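You operate a simulated robot arm through the tools that you are given. There is no shell and no other tool. Be economical: measure what you need, move in short steps, check, and stop when the job is done.

You are at the controls of a simulated robot arm. One attempt, no reset.

## Task
Put the clear shaker on top of the yellow riser.

It is judged by the outcome, as a careful person would: the job done as asked, and still so three seconds after it is handed in. It fails if anything else is knocked over, pushed out of place, dropped, spilled or broken.

## Robot
A 6-joint arm with a two-finger parallel gripper, fixed in place. Base frame: the origin is at the foot of the arm, x ahead of it, y to its left, z up; the work surface is at about z = 0. Lengths are in m, angles in degrees, forces in N, time in s.
With the tool pointing down near the work surface it reaches from about 0.18 to 0.46 m from the base axis. Its first joint turns from -70.0 to 70.0 degrees. Payload 1.9 kg.
The TCP is the grasp point between the finger pads, 0.023 m short of the fingertips. In the tool frame z runs along the fingers and y along their closing line. Largest opening 0.094 m; finger width 0.038, thickness 0.01; the body of the gripper, 0.054 by 0.096 m, starts 0.039 m behind the TCP.
Orientation is told as [roll, pitch, yaw] about the base's x, y, z axes, in that order, counted from this pose: with the fingers straight down and closing along the base's y, the tool's x points along the base's -x, its y along +y and its z along -z.

## Interface
- The arm moves only by the tool arm_command. Its argument "series" is a list that holds one entry, the list of rows, each a list of 6 numbers: the shift along the tool's x, y, z in units of 20 mm (1.0 is 20 mm), then the turn, a rotation vector about the tool's x, y, z in units of 6 degrees (1.0 is 6 degrees). In form: [[[tx, ty, tz, wx, wy, wz], ...]]. A call has 1 to 20 rows; each row shifts and turns the commanded pose from where the row before left it, along the tool's axes as they then stand. "fingers" is the gripper command, from -1 (shut) to 1 (fully open), values between in proportion, set as the call begins (left out, the last holds). A call with a number of a shift or a turn outside -1 to 1 is refused whole. Each row takes 0.2 s and may step no farther than 0.05 m and 8.6 degrees from the row before; otherwise, or with a gripper value out of range, the whole call is refused. Where a pose cannot be reached the arm comes as near as it can. A force on the tool above 40 N (or 10 N above the force at the start of the call, whichever is more), or a blocked arm, ends the call early, and 0.2 s more pass. Each finger travels about 0.108 m/s and halts on what it meets, pressing with about 22 N; the grip force reading is that of the motor and also rises with nothing between the fingers. The clock runs only during rows and for 0.2 s after the last one: add rows that do not move to give the fingers time. The reply holds the time, the measured pose of the TCP, the force on the tool along the base axes, the opening and the grip force, in the units named above and with some noise, and new pictures: "views" is both (left out), scene, wrist or none.
- Cameras (640 x 400 px; columns grow to the right, rows downward): "scene" is fixed at [0.0717, 0.328, 0.4321]; the picture's right is [-0.59, -0.81, 0.00], its down [-0.41, 0.30, -0.86] and it looks along [0.69, -0.51, -0.51] (base axes); focal length 225 px, centre (320, 200). "wrist" rides on the gripper at [-0.039, 0, -0.044] in the tool frame; the picture's right is [0.00, -1.00, 0.00], its down [0.97, 0.00, -0.24] and it looks along [0.24, 0.00, 0.97] (tool axes); focal length 218 px, centre (320, 200). There is no depth. A picture from a camera that has moved, and an enlarged one, comes with that camera's place and axes in the base frame and with its lens.
- close_up(camera, box): a new picture of the part [left, top, right, bottom] of that camera's present view, enlarged. It takes no simulated time.
- close_job(): hands the job in; it is judged then, once.

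Work in short steps. Places have to be worked out from the pictures, the camera data and where the tool is seen: move nearer, look again, correct. Check each grasp and each placing, and mend what went wrong. You have 90 turns and 150 pictures in all, those below and enlarged ones among them. Open the gripper and draw the arm clear of the work before you hand the job in, unless the task says otherwise; then end with one line.

The tools are called as a command line: name --argument value ..., lists and objects as JSON in quotes. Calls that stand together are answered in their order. arm_command: Moves the arm, as the interface text tells. Its arguments: {"type":"object","properties":{"series":{"type":"array","items":{"type":"array","items":{"type":"array","items":{"type":"number"}}}},"fingers":{"type":"number"},"views":{"type":"string","enum":["both","scene","wrist","none"]}},"required":["series"]} The other tools are called the same way: close_up (camera, box) takes an enlarged picture of a part of a camera's view; close_job () hands the job in.

At the start:

```text
time_s: 0.0
tool_pos: [0.2579, 0.0368, 0.3321]
tool_rot: [0.0, -0.1, 0.1]
contact_force: [-0.9, -0.2, 0.8]
grip_width: 0.0939
grasp_force: 0.1
```

scene: 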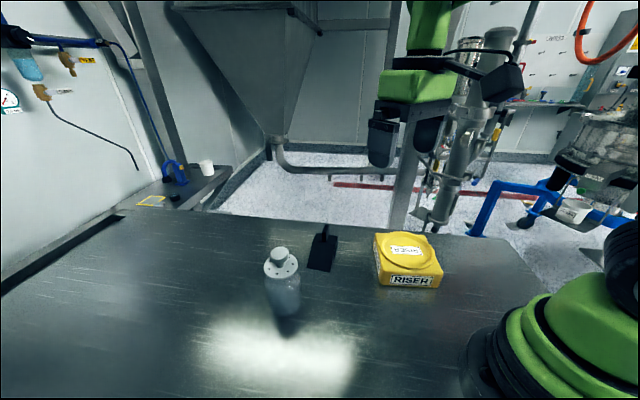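
wrist: 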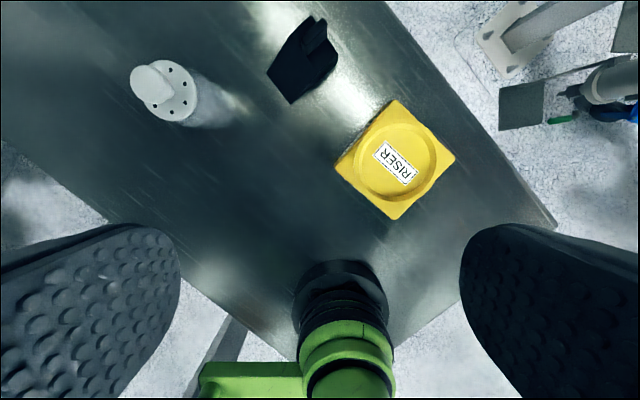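

The riser's top centre is near (0.277, -0.084, 0.04). The shaker's knob is near (0.356, 0.21, 0.135), and the shaker stands upright. I'll enlarge the view to get its shape.

close_up --camera "scene" --box '[220, 220, 348, 340]'

close_up --camera "scene" --box '[350, 210, 470, 310]'

```text
3.33 times, centred on (284, 280) of scene
camera zoom: at [0.0717, 0.328, 0.4321], right [-0.59, -0.81, 0.0], down [-0.41, 0.3, -0.86], along [0.69, -0.51, -0.51], focal length 750 px, centre (440, -67)
```

zoom: 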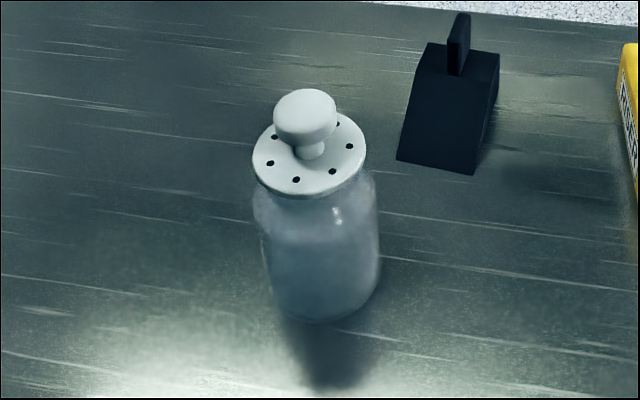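

```text
4.00 times, centred on (410, 260) of scene
camera zoom: at [0.0717, 0.328, 0.4321], right [-0.59, -0.81, 0.0], down [-0.41, 0.3, -0.86], along [0.69, -0.51, -0.51], focal length 900 px, centre (-40, -40)
```

zoom: 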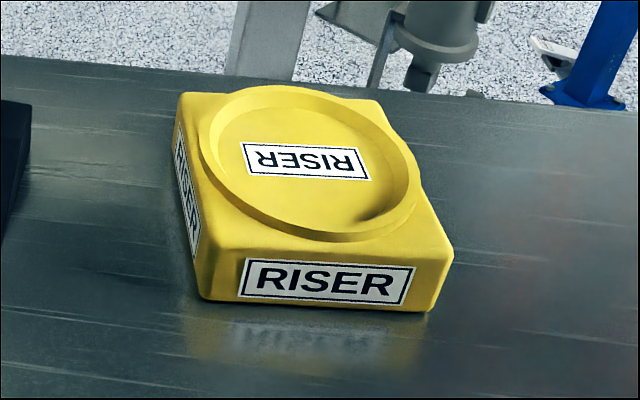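

The lid top is at z≈0.109, and the mushroom knob is about 34 mm wide and reaches z≈0.14. The body is about 70 mm wide. I'll hover above the shaker with the tool pointing down, then look again.

arm_command --series '[[[-0.55, 0.96, 0.5, 0, 0, 0], [-0.55, 0.96, 0.5, 0, 0, 0], [-0.55, 0.96, 0.5, 0, 0, 0], [-0.55, 0.96, 0.5, 0, 0, 0], [-0.55, 0.96, 0.5, 0, 0, 0], [-0.55, 0.96, 0.5, 0, 0, 0], [-0.55, 0.96, 0.5, 0, 0, 0], [-0.55, 0.96, 0.5, 0, 0, 0], [-0.55, 0.96, 0.5, 0, 0, 0], [0, 0, 0, 0, 0, 0]]]' --fingers 1

```text
time_s: 2.2
tool_pos: [0.3564, 0.2113, 0.2423]
tool_rot: [0.1, -0.1, 0.0]
contact_force: [-0.4, 0.3, -1.4]
grip_width: 0.0936
grasp_force: 0.0
camera wrist: at [0.3943, 0.2099, 0.2863], right [0.0, -1.0, 0.0], down [-0.97, 0.0, 0.24], along [-0.24, 0.0, -0.97], focal length 218 px, centre (320, 200)
```

scene: 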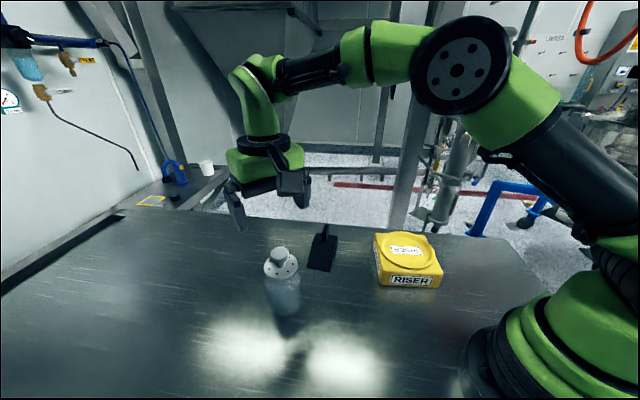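
wrist: 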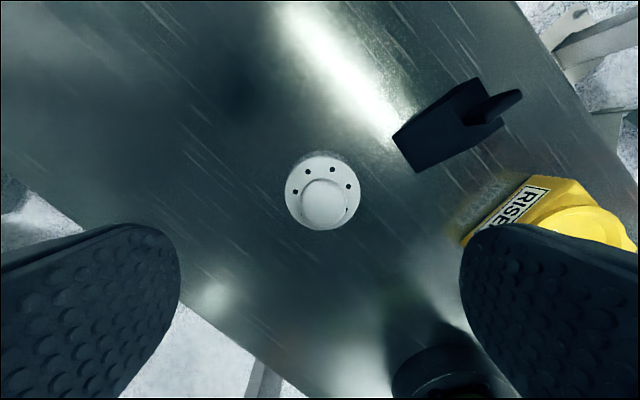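

The shaker's axis is at about (0.356, 0.207). I'll shift 4 mm in y and descend to z≈0.15 with the fingers partly closed, then check the height in the scene view.

arm_command --series '[[[0, -0.2, 0.9, 0, 0, 0], [0, 0, 0.9, 0, 0, 0], [0, 0, 0.9, 0, 0, 0], [0, 0, 0.9, 0, 0, 0], [0, 0, 0.9, 0, 0, 0], [0, 0, 0, 0, 0, 0]]]' --fingers 0.3

close_up --camera "scene" --box '[220, 200, 348, 320]'

```text
time_s: 3.6
tool_pos: [0.357, 0.2068, 0.1526]
tool_rot: [0.2, -0.1, 0.2]
contact_force: [0.3, 0.2, 0.1]
grip_width: 0.0611
grasp_force: 0.0
camera wrist: at [0.394, 0.2063, 0.1964], right [0.0, -1.0, 0.0], down [-0.97, 0.0, 0.24], along [-0.24, 0.0, -0.97], focal length 218 px, centre (320, 200)
```

scene: 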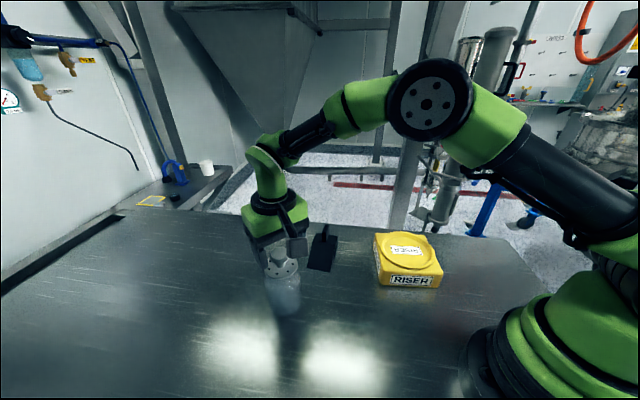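
wrist: 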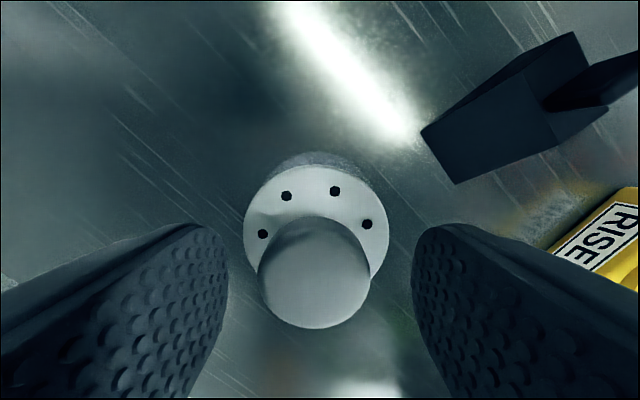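

```text
3.33 times, centred on (284, 260) of scene
camera zoom: at [0.0717, 0.328, 0.4321], right [-0.59, -0.81, 0.0], down [-0.41, 0.3, -0.86], along [0.69, -0.51, -0.51], focal length 750 px, centre (440, 0)
```

zoom: 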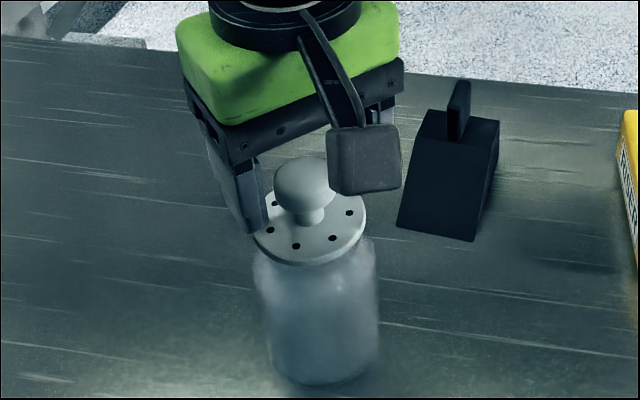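

The knob is centred between the fingers and the lid top is at z≈0.107. I'll descend to TCP z≈0.135, which keeps the tips just above the lid, and then close on the knob.

arm_command --series '[[[0, 0.03, 0.45, 0, 0, 0], [0, 0, 0.42, 0, 0, 0], [0, 0, 0, 0, 0, 0]]]' --views "none"

arm_command --series '[[[0, 0, 0, 0, 0, 0], [0, 0, 0, 0, 0, 0], [0, 0, 0, 0, 0, 0], [0, 0, 0, 0, 0, 0]]]' --fingers -1

close_up --camera "scene" --box '[220, 200, 348, 320]'

```text
time_s: 4.4
tool_pos: [0.3571, 0.2073, 0.1364]
tool_rot: [0.1, -0.1, 0.1]
contact_force: [0.1, 0.0, 0.7]
grip_width: 0.0612
grasp_force: 0.0
```

```text
time_s: 5.4
tool_pos: [0.358, 0.2078, 0.1364]
tool_rot: [0.1, -0.1, 0.1]
contact_force: [-0.3, -0.4, -1.0]
grip_width: 0.0318
grasp_force: 22.1
camera wrist: at [0.3945, 0.2063, 0.1799], right [0.0, -1.0, 0.0], down [-0.97, 0.0, 0.24], along [-0.24, 0.0, -0.97], focal length 218 px, centre (320, 200)
```

scene: 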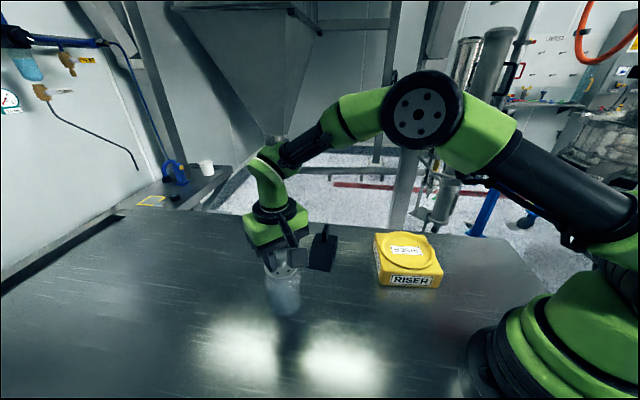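
wrist: 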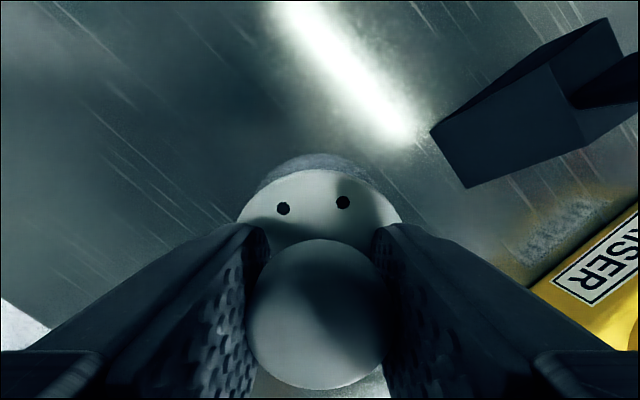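

```text
3.33 times, centred on (284, 260) of scene
camera zoom: at [0.0717, 0.328, 0.4321], right [-0.59, -0.81, 0.0], down [-0.41, 0.3, -0.86], along [0.69, -0.51, -0.51], focal length 750 px, centre (440, 0)
```

zoom: 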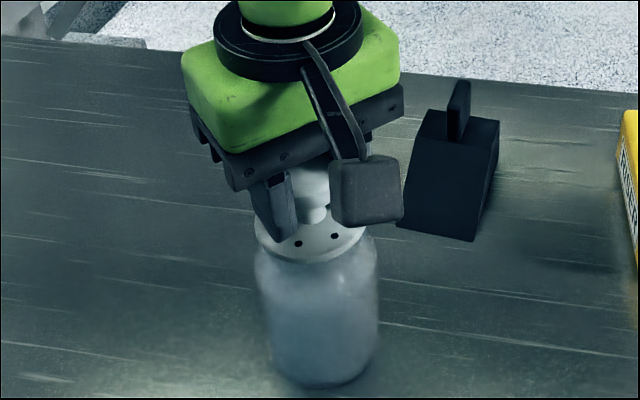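

The knob is gripped at 32 mm with 22 N. I'll do a small, slow test lift of about 8 mm to see whether the whole shaker comes up with its lid.

arm_command --series '[[[0, 0, -0.1, 0, 0, 0], [0, 0, -0.1, 0, 0, 0], [0, 0, -0.1, 0, 0, 0], [0, 0, -0.1, 0, 0, 0], [0, 0, 0, 0, 0, 0]]]'

close_up --camera "scene" --box '[220, 200, 348, 320]'

```text
time_s: 6.6
tool_pos: [0.3567, 0.2057, 0.1431]
tool_rot: [0.1, -0.1, 0.1]
contact_force: [-0.4, 0.3, -0.7]
grip_width: 0.0319
grasp_force: 21.6
camera wrist: at [0.3947, 0.2059, 0.1879], right [0.0, -1.0, 0.0], down [-0.97, 0.0, 0.24], along [-0.24, 0.0, -0.97], focal length 218 px, centre (320, 200)
```

scene: 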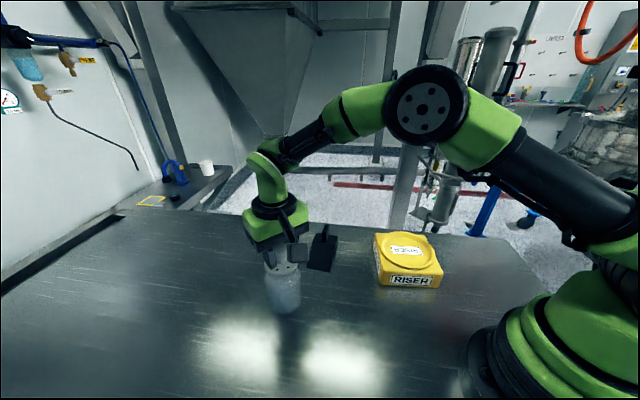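
wrist: 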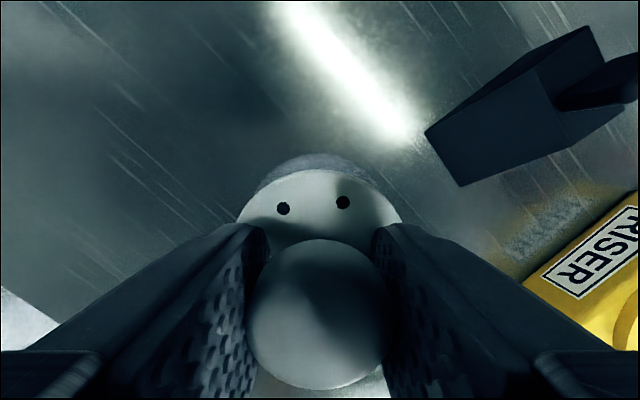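

```text
3.33 times, centred on (284, 260) of scene
camera zoom: at [0.0717, 0.328, 0.4321], right [-0.59, -0.81, 0.0], down [-0.41, 0.3, -0.86], along [0.69, -0.51, -0.51], focal length 750 px, centre (440, 0)
```

zoom: 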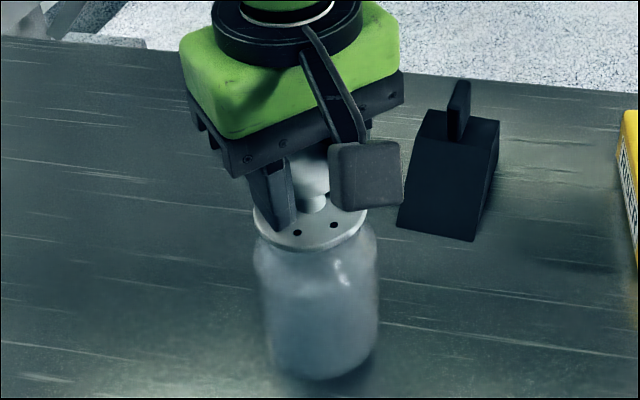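

The whole shaker rises as one piece with no slip. I'll lift it to z≈0.23 at a gentle pace.

arm_command --series '[[[0, 0, -0.2, 0, 0, 0], [0, 0, -0.4, 0, 0, 0], [0, 0, -0.4, 0, 0, 0], [0, 0, -0.4, 0, 0, 0], [0, 0, -0.4, 0, 0, 0], [0, 0, -0.4, 0, 0, 0], [0, 0, -0.4, 0, 0, 0], [0, 0, -0.4, 0, 0, 0], [0, 0, -0.4, 0, 0, 0], [0, 0, -0.4, 0, 0, 0], [0, 0, -0.4, 0, 0, 0], [0, 0, -0.2, 0, 0, 0], [0, 0, 0, 0, 0, 0]]]' --views "scene"

```text
time_s: 9.4
tool_pos: [0.3588, 0.2071, 0.2317]
tool_rot: [0.1, -0.1, 0.1]
contact_force: [-0.2, 0.8, -1.5]
grip_width: 0.0316
grasp_force: 22.5
```

scene: 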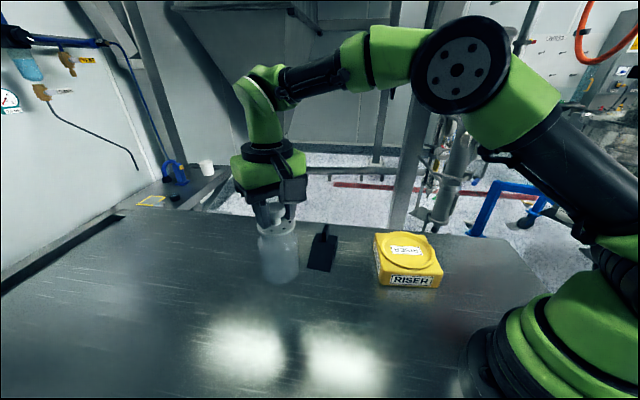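

The lift went well. I'll carry the shaker partway towards the riser at this height, then take another look to fix the riser's centre.

arm_command --series '[[[0.12, -0.37, 0, 0, 0, 0], [0.24, -0.74, 0, 0, 0, 0], [0.24, -0.74, 0, 0, 0, 0], [0.24, -0.74, 0, 0, 0, 0], [0.24, -0.74, 0, 0, 0, 0], [0.24, -0.74, 0, 0, 0, 0], [0.24, -0.74, 0, 0, 0, 0], [0.24, -0.74, 0, 0, 0, 0], [0.24, -0.74, 0, 0, 0, 0], [0.24, -0.74, 0, 0, 0, 0], [0.24, -0.74, 0, 0, 0, 0], [0.24, -0.74, 0, 0, 0, 0], [0.24, -0.74, 0, 0, 0, 0], [0.24, -0.74, 0, 0, 0, 0], [0.12, -0.37, 0, 0, 0, 0], [0, 0, 0, 0, 0, 0]]]'

close_up --camera "scene" --box '[290, 190, 482, 310]'

```text
time_s: 12.8
tool_pos: [0.2901, -0.0012, 0.2318]
tool_rot: [0.1, -0.1, 0.1]
contact_force: [0.8, -0.3, -1.1]
grip_width: 0.0317
grasp_force: 21.8
camera wrist: at [0.3273, -0.0022, 0.2763], right [0.0, -1.0, 0.0], down [-0.97, 0.0, 0.24], along [-0.24, 0.0, -0.97], focal length 218 px, centre (320, 200)
```

scene: 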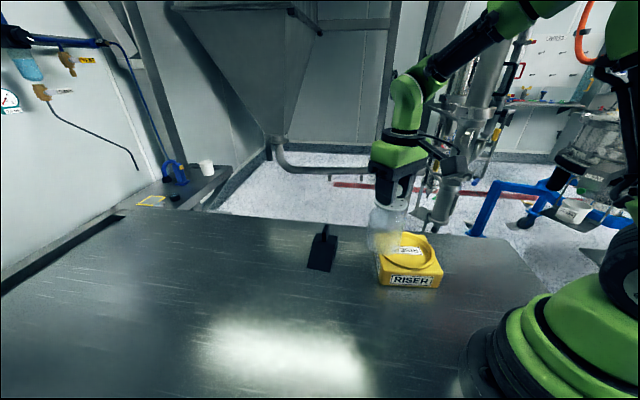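
wrist: 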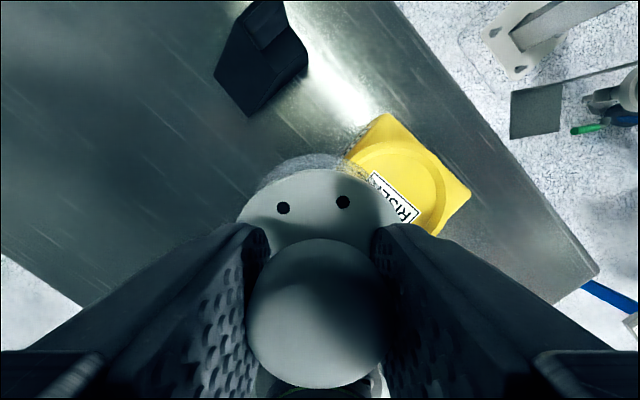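

```text
3.33 times, centred on (386, 250) of scene
camera zoom: at [0.0717, 0.328, 0.4321], right [-0.59, -0.81, 0.0], down [-0.41, 0.3, -0.86], along [0.69, -0.51, -0.51], focal length 750 px, centre (100, 33)
```

zoom: 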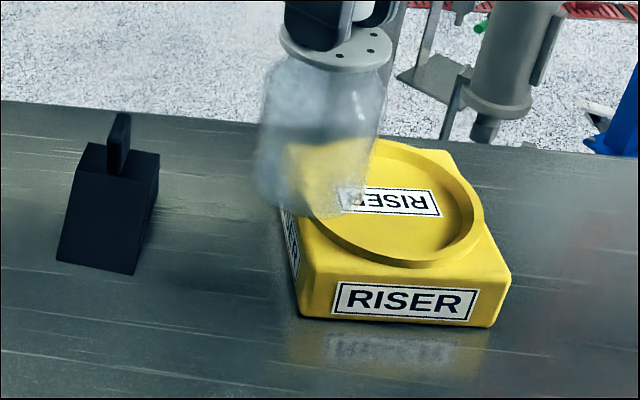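

Combining the views, the riser's centre comes out at about (0.275, -0.076) with its top near z 0.05. I'll move the shaker over it at the present height, where its base at z≈0.095 clears the rim.

arm_command --series '[[[0.075, -0.375, 0, 0, 0, 0], [0.15, -0.75, 0, 0, 0, 0], [0.15, -0.75, 0, 0, 0, 0], [0.15, -0.75, 0, 0, 0, 0], [0.15, -0.75, 0, 0, 0, 0], [0.075, -0.375, 0, 0, 0, 0], [0, 0, 0, 0, 0, 0]]]'

close_up --camera "scene" --box '[320, 180, 480, 300]'

```text
time_s: 14.4
tool_pos: [0.2757, -0.0765, 0.2303]
tool_rot: [0.0, -0.1, 0.1]
contact_force: [0.2, 0.9, -1.4]
grip_width: 0.0319
grasp_force: 22.2
camera wrist: at [0.3122, -0.0769, 0.2751], right [0.0, -1.0, 0.0], down [-0.97, 0.0, 0.24], along [-0.24, 0.0, -0.97], focal length 218 px, centre (320, 200)
```

scene: 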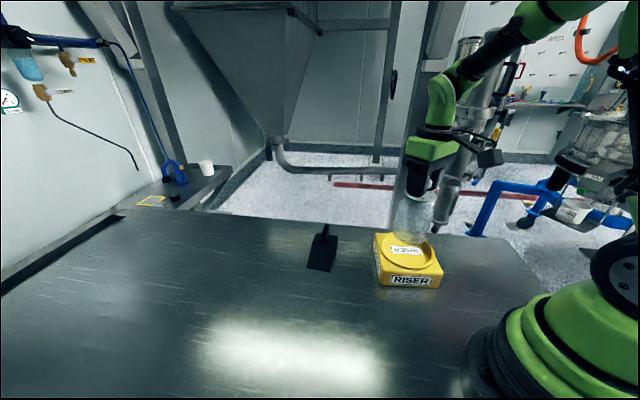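
wrist: 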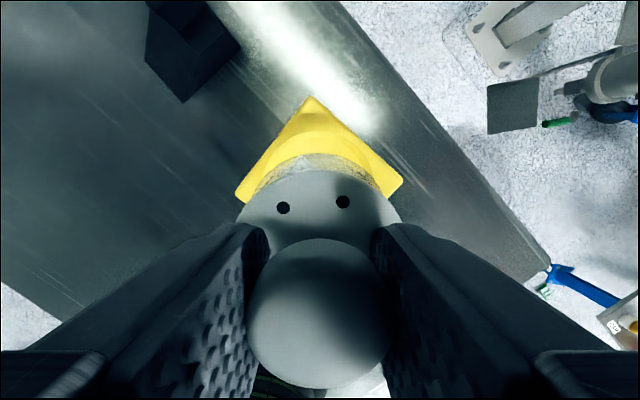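

```text
3.33 times, centred on (400, 240) of scene
camera zoom: at [0.0717, 0.328, 0.4321], right [-0.59, -0.81, 0.0], down [-0.41, 0.3, -0.86], along [0.69, -0.51, -0.51], focal length 750 px, centre (53, 67)
```

zoom: 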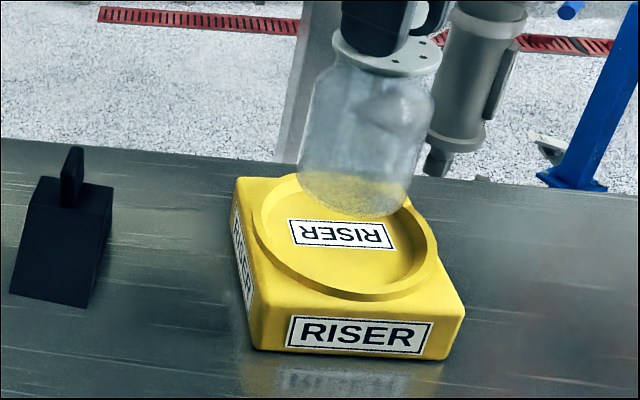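

The wrist view puts the riser's centre at y≈-0.077 and x≈0.27. I'll shift 4 mm in x, lower the base to z≈0.06 and check.

arm_command --series '[[[0.2, 0, 0.2, 0, 0, 0], [0, 0, 0.35, 0, 0, 0], [0, 0, 0.35, 0, 0, 0], [0, 0, 0.35, 0, 0, 0], [0, 0, 0.25, 0, 0, 0], [0, 0, 0.1, 0, 0, 0], [0, 0, 0, 0, 0, 0]]]' --views "none"

close_up --camera "scene" --box '[340, 190, 460, 300]'

```text
time_s: 16.0
tool_pos: [0.2716, -0.0752, 0.2008]
tool_rot: [0.1, -0.1, 0.1]
contact_force: [0.4, -0.2, -1.1]
grip_width: 0.0318
grasp_force: 22.1
```

```text
3.64 times, centred on (400, 245) of scene
camera zoom: at [0.0717, 0.328, 0.4321], right [-0.59, -0.81, 0.0], down [-0.41, 0.3, -0.86], along [0.69, -0.51, -0.51], focal length 818 px, centre (29, 36)
```

zoom: 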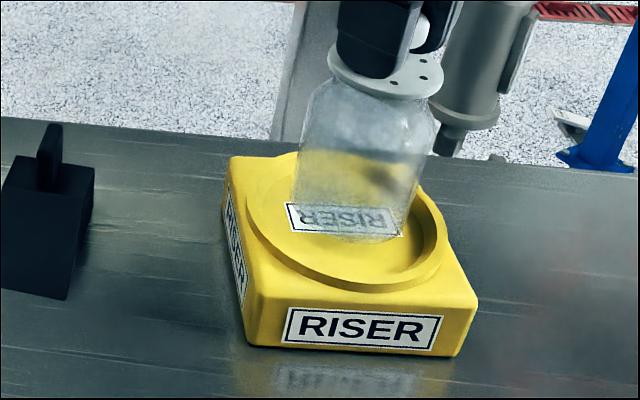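

The shaker is aligned over the dish. I'll lower it slowly in 2 mm rows and watch the force.

arm_command --series '[[[0, 0, 0.1, 0, 0, 0], [0, 0, 0.1, 0, 0, 0], [0, 0, 0.1, 0, 0, 0], [0, 0, 0.1, 0, 0, 0], [0, 0, 0.1, 0, 0, 0], [0, 0, 0.1, 0, 0, 0], [0, 0, 0.1, 0, 0, 0], [0, 0, 0, 0, 0, 0]]]' --views "none"

close_up --camera "scene" --box '[340, 190, 460, 300]'

```text
time_s: 17.8
tool_pos: [0.2719, -0.0752, 0.1858]
tool_rot: [0.1, -0.3, 0.1]
contact_force: [0.1, 6.5, 23.1]
grip_width: 0.032
grasp_force: 21.9
```

```text
3.64 times, centred on (400, 245) of scene
camera zoom: at [0.0717, 0.328, 0.4321], right [-0.59, -0.81, 0.0], down [-0.41, 0.3, -0.86], along [0.69, -0.51, -0.51], focal length 818 px, centre (29, 36)
```

zoom: 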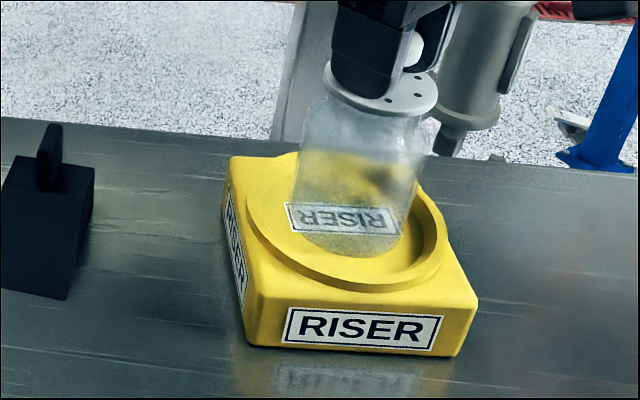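

Contact reads 23 N at TCP z≈0.186, so the base is on the dish floor, centred over the label. I'll back off slightly to relieve the press and check.

arm_command --series '[[[0, 0, -0.05, 0, 0, 0], [0, 0, -0.03, 0, 0, 0], [0, 0, 0, 0, 0, 0]]]'

```text
time_s: 18.6
tool_pos: [0.2705, -0.0745, 0.1858]
tool_rot: [0.2, 0.1, 0.1]
contact_force: [-0.4, 0.2, 0.0]
grip_width: 0.0316
grasp_force: 21.9
camera wrist: at [0.3083, -0.0762, 0.23], right [0.0, -1.0, 0.0], down [-0.97, 0.0, 0.24], along [-0.24, 0.0, -0.97], focal length 218 px, centre (320, 200)
```

scene: 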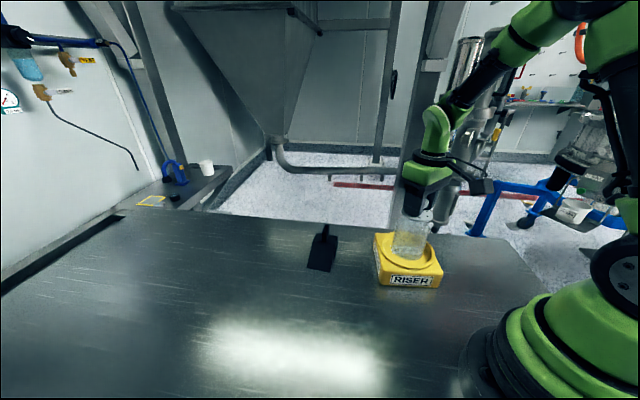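
wrist: 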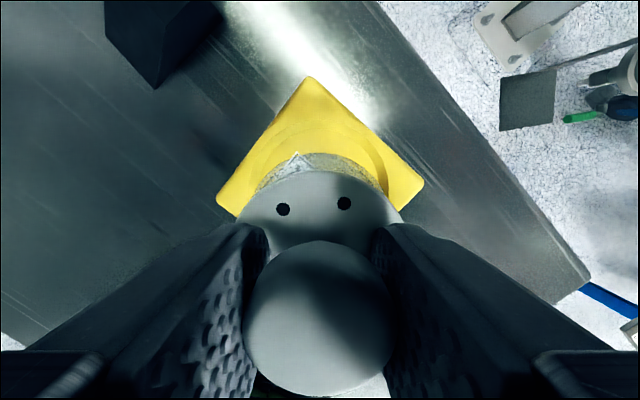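

The force is near zero, compared with about -1.1 N while it hung, so the base is just resting. I'll release the knob, opening partway.

arm_command --series '[[[0, 0, 0, 0, 0, 0], [0, 0, 0, 0, 0, 0], [0, 0, 0, 0, 0, 0]]]' --fingers 0.5

close_up --camera "scene" --box '[340, 180, 460, 300]'

```text
time_s: 19.4
tool_pos: [0.272, -0.075, 0.1863]
tool_rot: [0.1, 0.1, 0.0]
contact_force: [-0.1, -0.1, 0.1]
grip_width: 0.0706
grasp_force: 0.0
camera wrist: at [0.3089, -0.0762, 0.2307], right [0.0, -1.0, 0.0], down [-0.97, 0.0, 0.24], along [-0.24, 0.0, -0.97], focal length 218 px, centre (320, 200)
```

scene: 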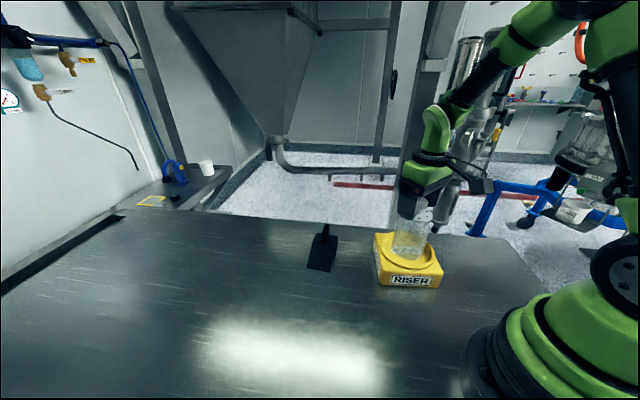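
wrist: 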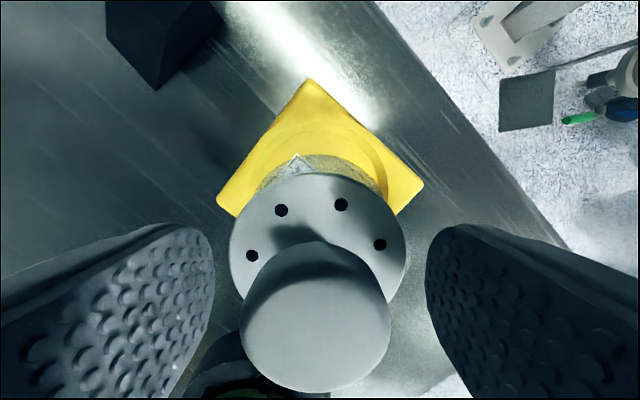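

```text
3.33 times, centred on (400, 240) of scene
camera zoom: at [0.0717, 0.328, 0.4321], right [-0.59, -0.81, 0.0], down [-0.41, 0.3, -0.86], along [0.69, -0.51, -0.51], focal length 750 px, centre (53, 67)
```

zoom: 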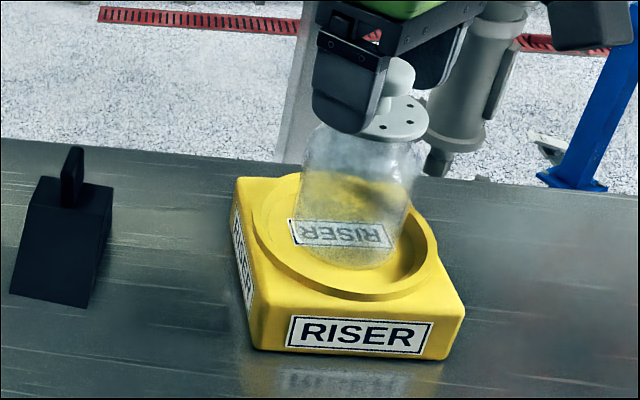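

The shaker is released and standing upright in the dish. I'll withdraw straight up, then check.

arm_command --series '[[[0, 0, -0.3, 0, 0, 0], [0, 0, -0.6, 0, 0, 0], [0, 0, -0.8, 0, 0, 0], [0, 0, -0.8, 0, 0, 0], [0, 0, -0.8, 0, 0, 0], [0, 0, -0.8, 0, 0, 0], [0, 0, -0.8, 0, 0, 0], [0, 0.8, -0.6, 0, 0, 0], [0, 0.8, -0.3, 0, 0, 0], [0, 0.8, 0, 0, 0, 0], [0, 0.8, 0, 0, 0, 0], [0, 0.8, 0, 0, 0, 0], [0, 0, 0, 0, 0, 0], [0, 0, 0, 0, 0, 0]]]'

close_up --camera "scene" --box '[340, 180, 460, 300]'

```text
time_s: 22.4
tool_pos: [0.2697, 0.0035, 0.3028]
tool_rot: [0.2, -0.1, 0.2]
contact_force: [0.3, 0.1, 0.4]
grip_width: 0.0703
grasp_force: 0.2
camera wrist: at [0.3073, 0.0035, 0.3469], right [0.0, -1.0, 0.0], down [-0.97, 0.0, 0.24], along [-0.24, 0.0, -0.97], focal length 218 px, centre (320, 200)
```

scene: 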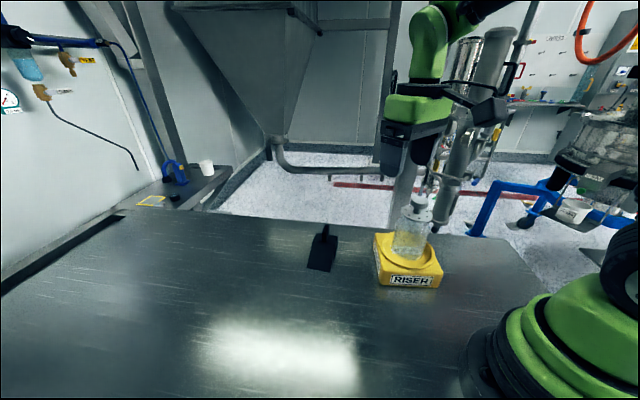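
wrist: 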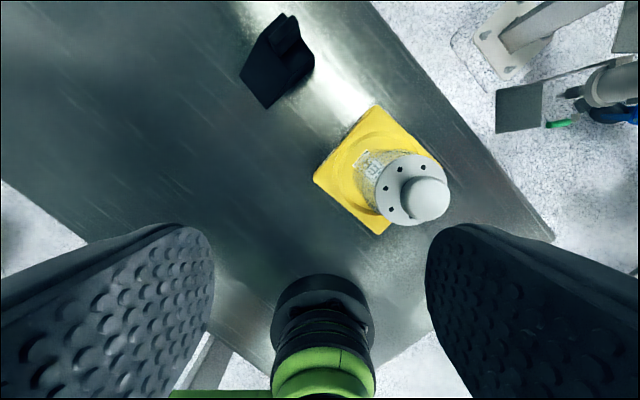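

```text
3.33 times, centred on (400, 240) of scene
camera zoom: at [0.0717, 0.328, 0.4321], right [-0.59, -0.81, 0.0], down [-0.41, 0.3, -0.86], along [0.69, -0.51, -0.51], focal length 750 px, centre (53, 67)
```

zoom: 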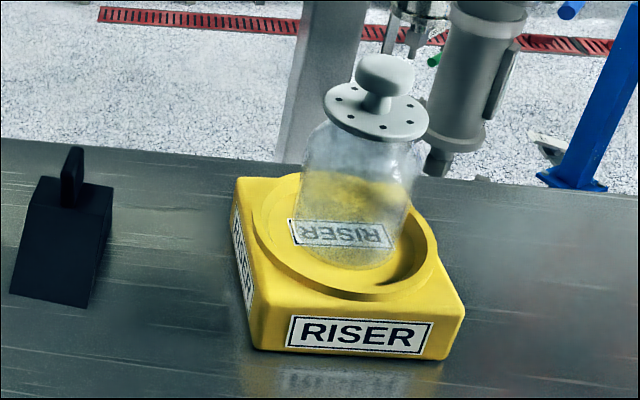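

The shaker stands upright and centred in the riser's dish, nothing else has moved, and the arm is clear with the gripper open. I'm handing the job in.

close_job

```text
The job is handed in.
```

The clear shaker is standing upright on top of the yellow riser, nothing else was disturbed, and the job is handed in.
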